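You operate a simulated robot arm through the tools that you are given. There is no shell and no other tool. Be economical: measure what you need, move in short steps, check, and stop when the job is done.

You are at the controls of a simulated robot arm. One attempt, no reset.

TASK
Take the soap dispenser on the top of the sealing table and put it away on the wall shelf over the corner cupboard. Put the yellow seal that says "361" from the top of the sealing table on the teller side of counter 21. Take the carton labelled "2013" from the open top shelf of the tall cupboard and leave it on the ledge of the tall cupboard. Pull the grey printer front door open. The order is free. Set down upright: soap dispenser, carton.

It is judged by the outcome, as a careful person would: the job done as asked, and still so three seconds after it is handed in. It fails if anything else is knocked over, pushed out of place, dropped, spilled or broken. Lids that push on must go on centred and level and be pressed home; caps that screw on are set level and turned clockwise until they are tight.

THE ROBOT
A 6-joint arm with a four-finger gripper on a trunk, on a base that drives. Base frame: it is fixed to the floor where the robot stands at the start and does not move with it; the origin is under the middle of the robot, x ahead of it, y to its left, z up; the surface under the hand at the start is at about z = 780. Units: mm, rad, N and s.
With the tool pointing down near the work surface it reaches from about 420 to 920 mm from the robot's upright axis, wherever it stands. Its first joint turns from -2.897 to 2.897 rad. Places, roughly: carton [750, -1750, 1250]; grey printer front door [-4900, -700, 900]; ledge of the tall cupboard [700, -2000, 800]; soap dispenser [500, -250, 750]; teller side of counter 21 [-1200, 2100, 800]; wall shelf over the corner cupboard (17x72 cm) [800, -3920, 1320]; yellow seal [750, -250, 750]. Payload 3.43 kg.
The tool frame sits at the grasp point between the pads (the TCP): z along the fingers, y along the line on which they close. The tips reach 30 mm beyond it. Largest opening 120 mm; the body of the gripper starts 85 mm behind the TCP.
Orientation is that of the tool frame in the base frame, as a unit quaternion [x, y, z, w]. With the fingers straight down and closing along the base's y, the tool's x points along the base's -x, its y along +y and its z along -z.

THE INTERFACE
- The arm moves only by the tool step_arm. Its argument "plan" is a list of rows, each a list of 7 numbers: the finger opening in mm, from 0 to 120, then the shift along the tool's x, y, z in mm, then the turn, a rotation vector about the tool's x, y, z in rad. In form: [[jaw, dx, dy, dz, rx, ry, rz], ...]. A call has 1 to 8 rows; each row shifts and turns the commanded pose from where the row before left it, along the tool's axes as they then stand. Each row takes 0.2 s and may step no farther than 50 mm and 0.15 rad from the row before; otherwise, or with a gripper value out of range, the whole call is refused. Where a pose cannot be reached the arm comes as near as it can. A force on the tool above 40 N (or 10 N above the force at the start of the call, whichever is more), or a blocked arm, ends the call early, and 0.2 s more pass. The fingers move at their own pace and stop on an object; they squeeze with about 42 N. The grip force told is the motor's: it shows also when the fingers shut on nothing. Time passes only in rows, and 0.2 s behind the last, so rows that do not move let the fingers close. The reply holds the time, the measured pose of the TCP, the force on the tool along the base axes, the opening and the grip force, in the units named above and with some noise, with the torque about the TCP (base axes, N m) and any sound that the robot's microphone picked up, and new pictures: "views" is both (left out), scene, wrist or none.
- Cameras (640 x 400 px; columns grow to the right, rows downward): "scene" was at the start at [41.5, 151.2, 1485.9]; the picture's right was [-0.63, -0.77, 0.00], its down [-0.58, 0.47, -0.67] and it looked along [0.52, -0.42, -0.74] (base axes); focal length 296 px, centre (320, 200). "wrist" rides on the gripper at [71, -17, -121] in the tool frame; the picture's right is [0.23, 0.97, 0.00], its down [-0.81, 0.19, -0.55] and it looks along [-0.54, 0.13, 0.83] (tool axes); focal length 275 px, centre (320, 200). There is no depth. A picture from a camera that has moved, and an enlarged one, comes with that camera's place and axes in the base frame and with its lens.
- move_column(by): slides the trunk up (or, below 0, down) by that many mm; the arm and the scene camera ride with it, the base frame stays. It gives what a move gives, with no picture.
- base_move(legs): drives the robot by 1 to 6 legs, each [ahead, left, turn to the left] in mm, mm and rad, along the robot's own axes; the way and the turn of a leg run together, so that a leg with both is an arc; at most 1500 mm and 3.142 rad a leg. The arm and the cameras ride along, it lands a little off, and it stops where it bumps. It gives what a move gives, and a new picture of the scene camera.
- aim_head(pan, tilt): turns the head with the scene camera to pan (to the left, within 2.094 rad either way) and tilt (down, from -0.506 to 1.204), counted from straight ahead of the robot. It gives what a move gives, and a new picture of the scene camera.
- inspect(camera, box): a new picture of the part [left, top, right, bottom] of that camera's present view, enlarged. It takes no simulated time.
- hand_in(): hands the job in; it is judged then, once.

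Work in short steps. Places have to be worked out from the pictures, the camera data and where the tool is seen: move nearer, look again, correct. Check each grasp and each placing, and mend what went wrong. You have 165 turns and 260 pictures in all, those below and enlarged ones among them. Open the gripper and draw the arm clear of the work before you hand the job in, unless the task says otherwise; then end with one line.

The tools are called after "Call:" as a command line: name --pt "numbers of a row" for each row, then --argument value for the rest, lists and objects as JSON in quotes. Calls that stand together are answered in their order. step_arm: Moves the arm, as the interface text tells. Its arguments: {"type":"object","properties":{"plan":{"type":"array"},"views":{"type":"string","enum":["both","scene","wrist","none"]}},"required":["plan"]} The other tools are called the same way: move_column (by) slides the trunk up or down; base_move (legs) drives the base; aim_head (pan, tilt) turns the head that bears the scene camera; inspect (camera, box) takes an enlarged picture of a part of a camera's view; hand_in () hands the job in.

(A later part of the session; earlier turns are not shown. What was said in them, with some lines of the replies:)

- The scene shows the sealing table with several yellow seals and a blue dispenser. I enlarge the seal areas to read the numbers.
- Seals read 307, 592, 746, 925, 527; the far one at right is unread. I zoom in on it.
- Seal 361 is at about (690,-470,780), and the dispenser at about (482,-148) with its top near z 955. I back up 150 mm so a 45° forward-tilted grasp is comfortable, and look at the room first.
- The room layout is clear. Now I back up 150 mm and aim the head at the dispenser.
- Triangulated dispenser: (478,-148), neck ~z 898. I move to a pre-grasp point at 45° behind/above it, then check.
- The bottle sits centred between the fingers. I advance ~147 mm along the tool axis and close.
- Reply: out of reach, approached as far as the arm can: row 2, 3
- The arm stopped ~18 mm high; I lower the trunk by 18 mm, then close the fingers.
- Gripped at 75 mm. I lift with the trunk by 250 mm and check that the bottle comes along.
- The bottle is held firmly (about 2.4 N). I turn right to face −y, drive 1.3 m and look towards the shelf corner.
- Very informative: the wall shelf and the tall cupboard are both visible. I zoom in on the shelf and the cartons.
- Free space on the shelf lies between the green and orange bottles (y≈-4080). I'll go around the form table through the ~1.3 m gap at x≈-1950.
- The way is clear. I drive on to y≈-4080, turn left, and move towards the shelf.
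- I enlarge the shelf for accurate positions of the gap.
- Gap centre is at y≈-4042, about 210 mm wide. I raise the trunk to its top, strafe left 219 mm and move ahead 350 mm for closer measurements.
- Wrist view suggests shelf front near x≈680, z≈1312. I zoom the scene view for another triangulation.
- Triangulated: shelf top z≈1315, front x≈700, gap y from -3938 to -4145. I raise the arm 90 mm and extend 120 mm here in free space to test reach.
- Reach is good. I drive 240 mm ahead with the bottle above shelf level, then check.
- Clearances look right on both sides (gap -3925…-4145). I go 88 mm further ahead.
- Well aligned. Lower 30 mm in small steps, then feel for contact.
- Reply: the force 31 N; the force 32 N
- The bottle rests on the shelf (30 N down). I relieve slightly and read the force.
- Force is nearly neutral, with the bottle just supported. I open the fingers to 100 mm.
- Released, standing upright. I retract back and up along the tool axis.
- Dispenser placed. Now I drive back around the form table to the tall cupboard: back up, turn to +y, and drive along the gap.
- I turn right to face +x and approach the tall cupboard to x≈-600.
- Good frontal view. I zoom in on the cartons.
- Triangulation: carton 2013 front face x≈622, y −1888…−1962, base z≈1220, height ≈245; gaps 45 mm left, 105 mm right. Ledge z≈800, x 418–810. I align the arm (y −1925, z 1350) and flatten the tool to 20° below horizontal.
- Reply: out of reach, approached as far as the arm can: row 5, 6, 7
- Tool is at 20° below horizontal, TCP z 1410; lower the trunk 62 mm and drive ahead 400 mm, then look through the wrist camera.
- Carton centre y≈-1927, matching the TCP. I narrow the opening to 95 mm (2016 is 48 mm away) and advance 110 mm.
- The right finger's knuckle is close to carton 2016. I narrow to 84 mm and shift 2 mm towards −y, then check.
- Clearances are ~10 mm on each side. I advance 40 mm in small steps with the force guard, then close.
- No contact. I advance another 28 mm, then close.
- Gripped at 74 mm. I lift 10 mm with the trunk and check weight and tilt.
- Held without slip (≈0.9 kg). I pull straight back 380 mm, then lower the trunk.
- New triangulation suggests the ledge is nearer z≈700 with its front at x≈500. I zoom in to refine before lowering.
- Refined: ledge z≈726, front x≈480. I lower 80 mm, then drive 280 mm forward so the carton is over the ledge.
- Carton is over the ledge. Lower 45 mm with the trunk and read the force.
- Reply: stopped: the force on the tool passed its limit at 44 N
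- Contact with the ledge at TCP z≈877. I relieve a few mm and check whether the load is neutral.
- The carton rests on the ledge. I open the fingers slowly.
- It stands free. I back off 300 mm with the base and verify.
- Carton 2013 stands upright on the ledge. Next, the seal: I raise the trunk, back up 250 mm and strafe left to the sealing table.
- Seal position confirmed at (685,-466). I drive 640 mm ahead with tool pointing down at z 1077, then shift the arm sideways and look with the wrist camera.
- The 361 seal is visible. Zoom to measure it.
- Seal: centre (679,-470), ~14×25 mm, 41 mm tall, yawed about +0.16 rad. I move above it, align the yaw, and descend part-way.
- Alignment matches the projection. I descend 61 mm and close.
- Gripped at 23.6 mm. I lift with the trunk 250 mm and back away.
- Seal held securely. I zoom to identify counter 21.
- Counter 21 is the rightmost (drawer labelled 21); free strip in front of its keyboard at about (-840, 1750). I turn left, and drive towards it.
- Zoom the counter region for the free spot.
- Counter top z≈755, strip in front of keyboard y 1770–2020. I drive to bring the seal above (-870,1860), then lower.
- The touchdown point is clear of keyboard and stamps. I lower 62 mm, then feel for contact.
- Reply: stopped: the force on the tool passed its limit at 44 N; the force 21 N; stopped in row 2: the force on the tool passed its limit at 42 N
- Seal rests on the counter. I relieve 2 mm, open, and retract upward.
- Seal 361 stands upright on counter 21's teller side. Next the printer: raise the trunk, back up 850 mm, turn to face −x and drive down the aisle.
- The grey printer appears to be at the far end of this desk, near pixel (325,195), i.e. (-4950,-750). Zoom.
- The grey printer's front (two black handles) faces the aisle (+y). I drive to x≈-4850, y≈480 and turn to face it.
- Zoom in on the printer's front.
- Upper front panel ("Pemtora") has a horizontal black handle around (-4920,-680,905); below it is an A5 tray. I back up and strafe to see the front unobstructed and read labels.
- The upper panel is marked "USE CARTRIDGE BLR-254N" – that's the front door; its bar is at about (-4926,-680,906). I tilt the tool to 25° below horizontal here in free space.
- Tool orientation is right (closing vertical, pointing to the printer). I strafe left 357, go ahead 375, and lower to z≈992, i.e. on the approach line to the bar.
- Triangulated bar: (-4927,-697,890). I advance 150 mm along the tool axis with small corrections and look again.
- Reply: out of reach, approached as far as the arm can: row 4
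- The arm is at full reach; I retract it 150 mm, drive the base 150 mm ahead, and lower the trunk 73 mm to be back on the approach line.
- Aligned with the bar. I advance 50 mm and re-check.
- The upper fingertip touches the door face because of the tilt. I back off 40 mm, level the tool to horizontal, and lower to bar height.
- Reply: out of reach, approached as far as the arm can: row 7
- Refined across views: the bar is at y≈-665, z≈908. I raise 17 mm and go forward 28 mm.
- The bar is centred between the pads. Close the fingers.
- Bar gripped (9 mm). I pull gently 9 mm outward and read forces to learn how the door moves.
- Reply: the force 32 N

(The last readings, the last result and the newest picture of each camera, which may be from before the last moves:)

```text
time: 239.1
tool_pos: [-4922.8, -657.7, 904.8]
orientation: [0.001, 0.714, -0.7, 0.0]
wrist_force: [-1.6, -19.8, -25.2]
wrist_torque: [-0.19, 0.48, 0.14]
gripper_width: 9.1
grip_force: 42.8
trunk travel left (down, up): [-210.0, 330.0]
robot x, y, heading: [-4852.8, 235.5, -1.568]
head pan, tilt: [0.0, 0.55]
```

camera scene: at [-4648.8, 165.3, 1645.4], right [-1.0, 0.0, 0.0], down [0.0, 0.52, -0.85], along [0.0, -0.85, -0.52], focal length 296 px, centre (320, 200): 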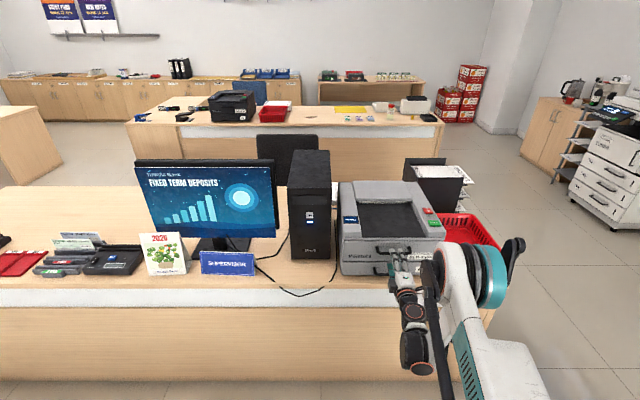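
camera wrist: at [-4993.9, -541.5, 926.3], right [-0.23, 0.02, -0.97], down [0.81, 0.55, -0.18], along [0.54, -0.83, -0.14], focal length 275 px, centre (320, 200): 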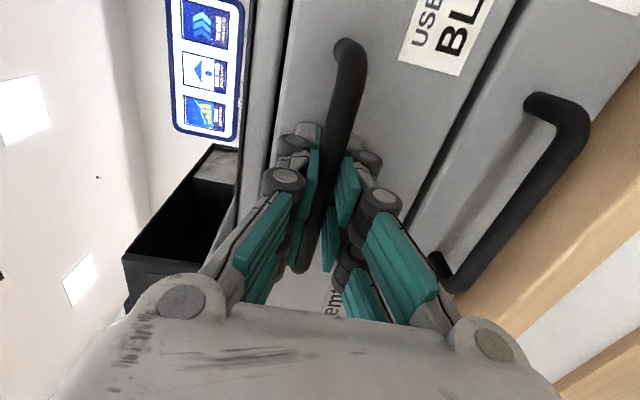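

It swings out and down — a bottom-hinged door (hinge about y −708, z 825; radius ≈ 93). I follow the arc with the tool kept horizontal.

Call:
step_arm --pt "0 0 6 -3 0 0 0" --pt "0 0 6 -4 0 0 0" --pt "0 0 5.7 -5.7 0 0 0" --pt "0 0 5.7 -5.7 0 0 0" --views "wrist"

```text
time: 240.1
tool_pos: [-4923.4, -639.0, 888.0]
orientation: [0.001, 0.714, -0.7, 0.0]
wrist_force: [0.8, -33.7, -20.8]
wrist_torque: [-0.3, 0.41, -0.05]
gripper_width: 10.1
grip_force: 43.5
out of reach, approached as far as the arm can: row 4
trunk travel left (down, up): [-210.0, 330.0]
robot x, y, heading: [-4849.7, 234.0, -1.57]
head pan, tilt: [0.0, 0.55]
camera wrist: at [-4993.9, -517.2, 905.6], right [-0.23, 0.02, -0.97], down [0.81, 0.55, -0.18], along [0.54, -0.83, -0.14], focal length 275 px, centre (320, 200)
```

wrist: 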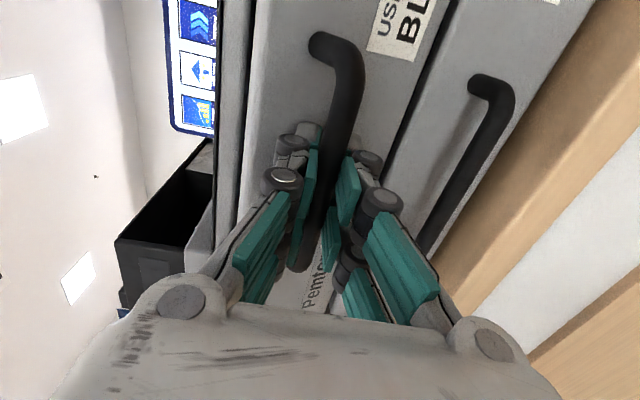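

The door is opening. The arm is at a reach limit here, so I use the trunk for the downward part: lower 12 mm.

Call:
move_column --by -12

```text
time: 240.7
tool_pos: [-4922.1, -635.7, 878.4]
orientation: [0.001, 0.713, -0.701, 0.0]
wrist_force: [1.1, -0.3, -1.5]
wrist_torque: [-0.02, 0.65, 0.21]
gripper_width: 10.6
grip_force: 42.1
trunk travel left (down, up): [-198.0, 342.0]
robot x, y, heading: [-4848.8, 236.2, -1.572]
head pan, tilt: [0.0, 0.55]
```

Forces relaxed to zero, so the hinge model fits. Continue: trunk down 14, then out 9 mm.

Call:
move_column --by -12

Call:
step_arm --pt "0 0 0 -4 0 0 0" --pt "0 0 0 -4 0 0 0" --views "none"

Call:
move_column --by -12

Call:
inspect --camera "scene" --box '[330, 200, 450, 310]'

```text
time: 241.3
tool_pos: [-4923.0, -631.7, 870.3]
orientation: [0.001, 0.711, -0.703, 0.0]
wrist_force: [3.2, 30.8, 12.3]
wrist_torque: [0.0, 0.66, 0.1]
gripper_width: 11.7
grip_force: 41.7
trunk travel left (down, up): [-186.0, 354.0]
robot x, y, heading: [-4846.9, 235.5, -1.57]
head pan, tilt: [0.0, 0.55]
```

```text
time: 241.9
tool_pos: [-4923.3, -634.5, 867.6]
orientation: [0.002, 0.712, -0.702, -0.001]
wrist_force: [0.4, 21.6, 7.9]
wrist_torque: [0.0, 0.46, 0.01]
gripper_width: 11.0
grip_force: 41.6
out of reach, approached as far as the arm can: row 1, 2
trunk travel left (down, up): [-186.0, 354.0]
robot x, y, heading: [-4847.7, 231.6, -1.573]
head pan, tilt: [0.0, 0.55]
```

```text
time: 242.5
tool_pos: [-4923.0, -634.8, 855.9]
orientation: [0.001, 0.711, -0.703, -0.001]
wrist_force: [0.0, 23.9, 3.8]
wrist_torque: [0.07, 0.67, 0.11]
gripper_width: 10.5
grip_force: 41.2
trunk travel left (down, up): [-174.0, 366.0]
robot x, y, heading: [-4850.1, 234.4, -1.573]
head pan, tilt: [0.0, 0.55]
```

```text
3.64 times, centred on (390, 255) of scene
camera zoom: at [-4648.6, 168.3, 1609.4], right [-1.0, 0.0, 0.0], down [0.0, 0.52, -0.85], along [0.0, -0.85, -0.52], focal length 1077 px, centre (66, 0)
```

zoom: 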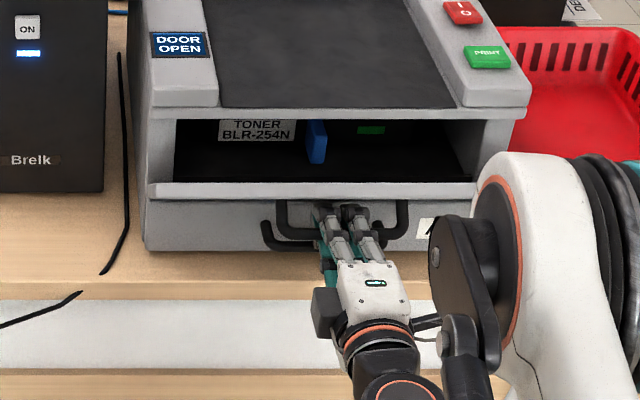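

The printer display now shows "DOOR OPEN". The door pushes outward, so I ease the base back 12 mm and continue lowering to open it fully.

Call:
base_move --legs '[[-12, 0, 0]]'

Call:
move_column --by -14

Call:
inspect --camera "scene" --box '[330, 200, 450, 310]'

```text
time: 243.5
tool_pos: [-4923.0, -627.7, 854.3]
orientation: [0.0, 0.714, -0.701, -0.001]
wrist_force: [-1.2, -12.4, -2.3]
wrist_torque: [-0.11, 0.66, 0.45]
gripper_width: 10.6
grip_force: 41.4
trunk travel left (down, up): [-174.0, 366.0]
robot x, y, heading: [-4849.1, 250.4, -1.572]
head pan, tilt: [0.0, 0.55]
stopped in leg 1: the force on the tool passed its limit at 48 N (the readings are from after the stop); the commanded pose is now the measured one
camera scene: at [-4648.9, 175.2, 1609.4], right [-1.0, 0.0, 0.0], down [0.0, 0.52, -0.85], along [0.0, -0.85, -0.52], focal length 296 px, centre (320, 200)
```

scene: 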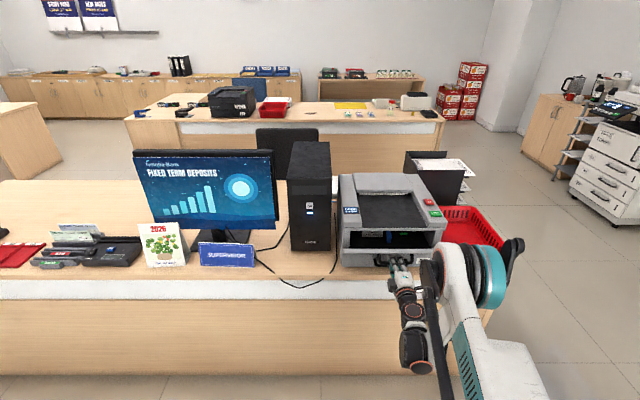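

```text
time: 244.1
tool_pos: [-4922.4, -627.4, 841.0]
orientation: [0.0, 0.713, -0.701, -0.001]
wrist_force: [-0.1, -3.6, -2.7]
wrist_torque: [0.08, 0.99, 0.02]
gripper_width: 10.7
grip_force: 41.7
trunk travel left (down, up): [-160.0, 380.0]
robot x, y, heading: [-4849.6, 248.2, -1.567]
head pan, tilt: [0.0, 0.55]
```

```text
3.64 times, centred on (390, 255) of scene
camera zoom: at [-4648.7, 176.0, 1595.3], right [-1.0, 0.0, 0.0], down [0.0, 0.52, -0.85], along [0.0, -0.85, -0.52], focal length 1077 px, centre (66, 0)
```

zoom: 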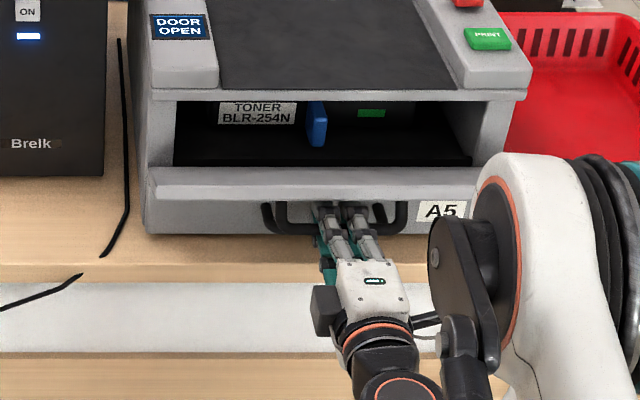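

Forces are small. Lower another 12 mm, watching for contact with the tray handle below.

Call:
move_column --by -12

Call:
step_arm --pt "0 0 0 0 0 0 0" --views "wrist"

```text
time: 244.7
tool_pos: [-4922.3, -627.0, 826.6]
orientation: [0.001, 0.712, -0.702, -0.001]
wrist_force: [-1.0, -14.4, 0.3]
wrist_torque: [0.03, 1.01, -0.18]
gripper_width: 11.0
grip_force: 42.0
trunk travel left (down, up): [-148.0, 392.0]
robot x, y, heading: [-4848.7, 246.0, -1.573]
head pan, tilt: [0.0, 0.55]
```

```text
time: 245.1
tool_pos: [-4922.6, -628.3, 827.7]
orientation: [0.0, 0.713, -0.701, -0.002]
wrist_force: [-2.7, -16.5, 0.4]
wrist_torque: [0.01, 0.96, 0.08]
gripper_width: 10.9
grip_force: 41.1
trunk travel left (down, up): [-148.0, 392.0]
robot x, y, heading: [-4848.1, 246.8, -1.57]
head pan, tilt: [0.0, 0.55]
camera wrist: at [-4993.8, -505.9, 846.6], right [-0.23, 0.02, -0.97], down [0.81, 0.55, -0.18], along [0.54, -0.83, -0.14], focal length 275 px, centre (320, 200)
```

wrist: 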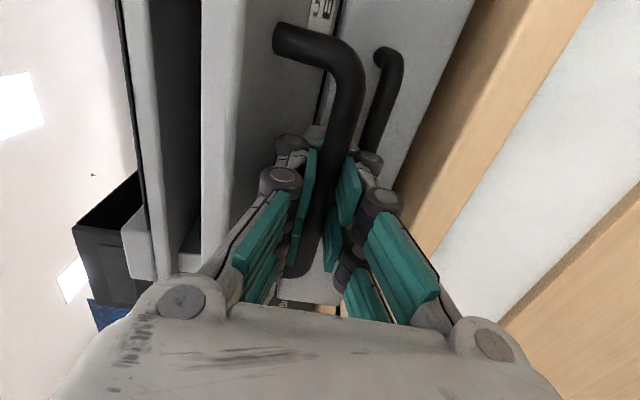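

About 60° open. Another 10 mm down, with a 3 mm ease inward.

Call:
step_arm --pt "0 0 0 2 0 0 0" --views "none"

Call:
move_column --by -10

Call:
inspect --camera "scene" --box '[330, 200, 450, 310]'

```text
time: 245.5
tool_pos: [-4921.0, -628.1, 829.8]
orientation: [0.0, 0.713, -0.701, -0.001]
wrist_force: [0.4, 9.7, -3.8]
wrist_torque: [0.06, 0.92, 0.12]
gripper_width: 10.7
grip_force: 41.3
trunk travel left (down, up): [-148.0, 392.0]
robot x, y, heading: [-4847.6, 243.3, -1.564]
head pan, tilt: [0.0, 0.55]
```

```text
time: 246.1
tool_pos: [-4923.1, -630.8, 819.1]
orientation: [-0.001, 0.713, -0.701, -0.001]
wrist_force: [-1.3, -14.2, 0.3]
wrist_torque: [0.04, 1.04, -0.21]
gripper_width: 10.6
grip_force: 41.9
trunk travel left (down, up): [-138.0, 402.0]
robot x, y, heading: [-4852.6, 244.6, -1.569]
head pan, tilt: [0.0, 0.55]
```

```text
3.64 times, centred on (390, 255) of scene
camera zoom: at [-4648.7, 175.5, 1573.3], right [-1.0, 0.0, 0.0], down [0.0, 0.52, -0.85], along [0.0, -0.85, -0.52], focal length 1077 px, centre (66, 0)
```

zoom: 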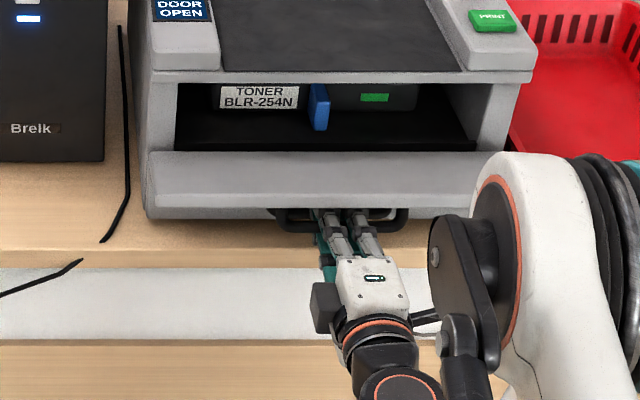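

Continuing well. One more step: ease in 4 mm and lower 10 mm.

Call:
step_arm --pt "0 0 0 3 0 0 0" --views "none"

Call:
move_column --by -10

Call:
step_arm --pt "0 0 0 2 0 0 0" --views "wrist"

```text
time: 246.5
tool_pos: [-4923.1, -630.0, 819.7]
orientation: [-0.001, 0.713, -0.701, -0.001]
wrist_force: [0.7, 26.0, -8.7]
wrist_torque: [-0.04, 0.88, 0.35]
gripper_width: 10.5
grip_force: 41.4
trunk travel left (down, up): [-138.0, 402.0]
robot x, y, heading: [-4848.8, 247.8, -1.573]
head pan, tilt: [0.0, 0.55]
```

```text
time: 247.0
tool_pos: [-4923.3, -631.8, 813.6]
orientation: [0.0, 0.712, -0.702, -0.002]
wrist_force: [-1.7, -21.6, 34.3]
wrist_torque: [-0.33, 0.7, -0.1]
gripper_width: 10.8
grip_force: 41.5
trunk travel left (down, up): [-128.0, 412.0]
robot x, y, heading: [-4850.4, 245.8, -1.575]
head pan, tilt: [0.0, 0.55]
```

```text
time: 247.4
tool_pos: [-4923.9, -631.9, 813.6]
orientation: [0.001, 0.713, -0.702, -0.001]
wrist_force: [-1.2, -9.0, 30.5]
wrist_torque: [-0.22, 0.49, -0.26]
gripper_width: 10.7
grip_force: 41.5
trunk travel left (down, up): [-128.0, 412.0]
robot x, y, heading: [-4850.0, 247.0, -1.569]
head pan, tilt: [0.0, 0.55]
camera wrist: at [-4993.8, -510.0, 831.0], right [-0.23, 0.02, -0.97], down [0.81, 0.55, -0.18], along [0.54, -0.83, -0.14], focal length 275 px, centre (320, 200)
```

wrist: 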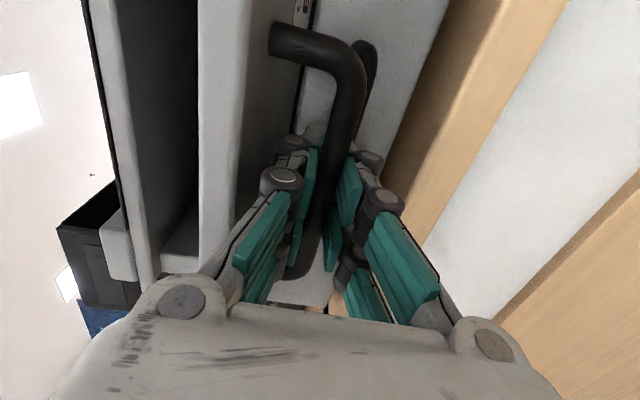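

Upward resistance of 30 N — a stop. I relieve it, open slightly, and withdraw horizontally.

Call:
move_column --by 5

Call:
step_arm --pt "22 0 0 0 0 0 0" --pt "34 0 0 0 0 0 0" --pt "34 0 0 0 0 0 0" --views "wrist"

```text
time: 248.0
tool_pos: [-4921.7, -630.5, 815.0]
orientation: [0.0, 0.714, -0.7, -0.001]
wrist_force: [0.7, 28.4, -11.3]
wrist_torque: [-0.07, 0.66, 0.19]
gripper_width: 10.6
grip_force: 41.6
trunk travel left (down, up): [-133.0, 407.0]
robot x, y, heading: [-4849.0, 242.9, -1.57]
head pan, tilt: [0.0, 0.55]
```

```text
time: 248.8
tool_pos: [-4921.6, -633.1, 815.4]
orientation: [0.0, 0.713, -0.701, -0.001]
wrist_force: [-0.8, 3.1, -1.0]
wrist_torque: [0.06, -0.02, 0.04]
gripper_width: 35.6
grip_force: 0.0
trunk travel left (down, up): [-133.0, 407.0]
robot x, y, heading: [-4850.5, 246.2, -1.566]
head pan, tilt: [0.0, 0.55]
camera wrist: at [-4993.8, -511.6, 834.3], right [-0.23, 0.02, -0.97], down [0.81, 0.56, -0.18], along [0.54, -0.83, -0.14], focal length 275 px, centre (320, 200)
```

wrist: 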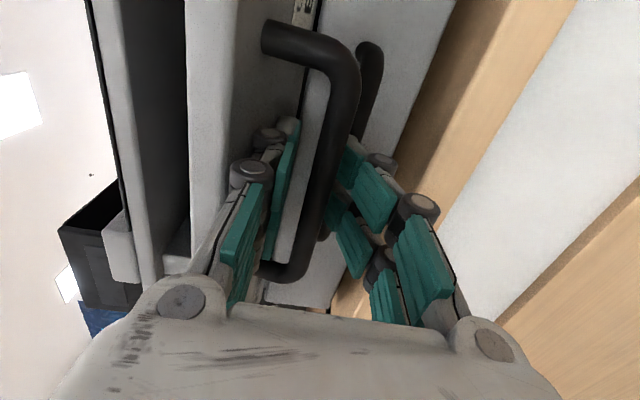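

Fingers are clear of the bar. I back straight out with the base 150 mm and look.

Call:
base_move --legs '[[-150, 0, 0]]'

Call:
inspect --camera "scene" --box '[320, 160, 460, 280]'

Call:
inspect --camera "wrist" --box '[0, 0, 640, 400]'

```text
time: 250.2
tool_pos: [-4923.1, -483.1, 815.4]
orientation: [-0.002, 0.714, -0.701, 0.0]
wrist_force: [0.9, -0.8, -0.6]
wrist_torque: [-0.02, 0.01, -0.02]
gripper_width: 34.2
grip_force: 0.0
trunk travel left (down, up): [-133.0, 407.0]
robot x, y, heading: [-4844.3, 397.6, -1.566]
head pan, tilt: [0.0, 0.55]
camera scene: at [-4648.9, 327.4, 1568.4], right [-1.0, 0.0, 0.0], down [0.0, 0.52, -0.85], along [0.0, -0.85, -0.52], focal length 296 px, centre (320, 200)
```

scene: 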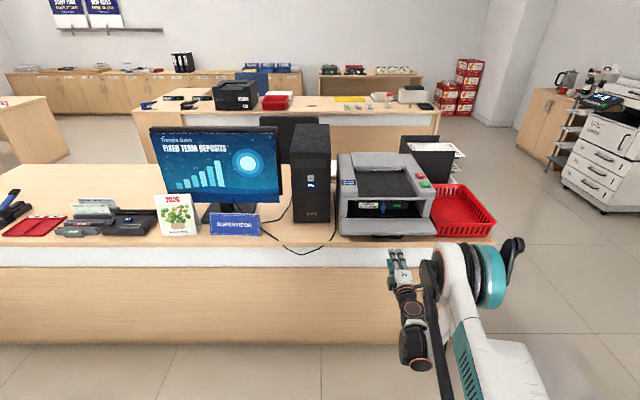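

```text
3.33 times, centred on (390, 220) of scene
camera zoom: at [-4648.9, 327.4, 1568.4], right [-1.0, 0.0, 0.0], down [0.0, 0.52, -0.85], along [0.0, -0.85, -0.52], focal length 987 px, centre (87, 133)
```

zoom: 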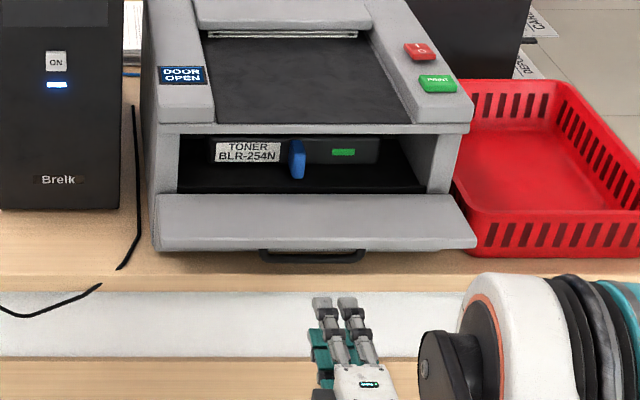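

```text
1.00 times, centred on (320, 200) of wrist (not enlarged: the box is as wide or as high as the picture)
camera zoom: at [-4993.4, -361.0, 834.2], right [-0.23, 0.02, -0.97], down [0.81, 0.56, -0.18], along [0.54, -0.83, -0.14], focal length 275 px, centre (320, 200)
```

zoom: 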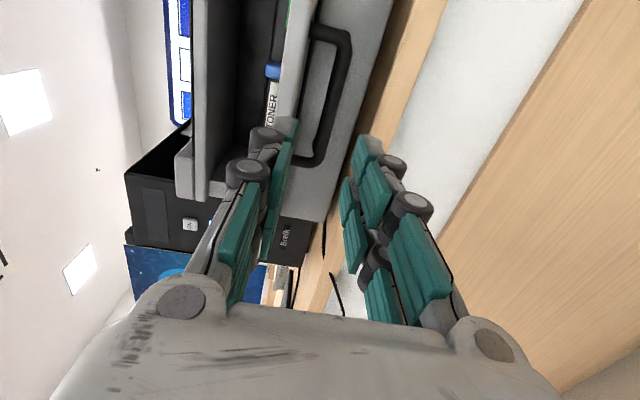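

The door hangs fully open and the display reads "DOOR OPEN". I back away further, open the gripper and take a last look.

Call:
base_move --legs '[[-250, 0, 0]]'

Call:
step_arm --pt "100 0 0 0 0 0 0" --pt "100 0 0 0 0 0 0" --pt "100 0 0 0 0 0 0" --views "none"

Call:
inspect --camera "scene" --box '[280, 120, 480, 260]'

```text
time: 252.0
tool_pos: [-4922.1, -233.5, 816.3]
orientation: [0.0, 0.714, -0.701, 0.0]
wrist_force: [-0.2, -0.7, 0.3]
wrist_torque: [0.0, 0.0, 0.01]
gripper_width: 34.2
grip_force: 0.1
trunk travel left (down, up): [-133.0, 407.0]
robot x, y, heading: [-4848.6, 645.7, -1.567]
head pan, tilt: [0.0, 0.55]
camera scene: at [-4649.5, 577.0, 1568.4], right [-1.0, 0.0, 0.0], down [0.0, 0.52, -0.85], along [0.0, -0.85, -0.52], focal length 296 px, centre (320, 200)
```

scene: 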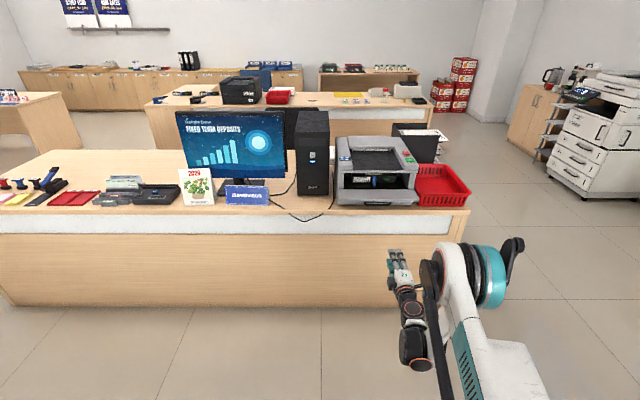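

```text
time: 252.8
tool_pos: [-4923.3, -232.4, 817.2]
orientation: [0.0, 0.713, -0.701, -0.001]
wrist_force: [1.1, 0.2, 0.0]
wrist_torque: [-0.02, 0.01, -0.01]
gripper_width: 100.0
grip_force: 0.0
trunk travel left (down, up): [-133.0, 407.0]
robot x, y, heading: [-4848.4, 645.5, -1.565]
head pan, tilt: [0.0, 0.55]
```

```text
2.86 times, centred on (380, 190) of scene
camera zoom: at [-4649.5, 577.2, 1568.4], right [-1.0, 0.0, 0.0], down [0.0, 0.52, -0.85], along [0.0, -0.85, -0.52], focal length 846 px, centre (149, 229)
```

zoom: 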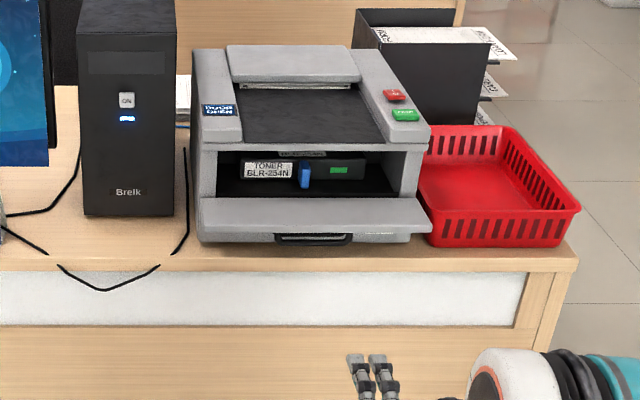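

The door stays open, nothing around it was disturbed, and the other three items were seen in place after I released them. Handing in.

Call:
hand_in

```text
The job is handed in.
```

I finished all four jobs and handed in: the soap dispenser is upright on the wall shelf, seal 361 is on the teller side of counter 21, carton 2013 is upright on the tall cupboard's ledge, and the grey printer's front door is open.
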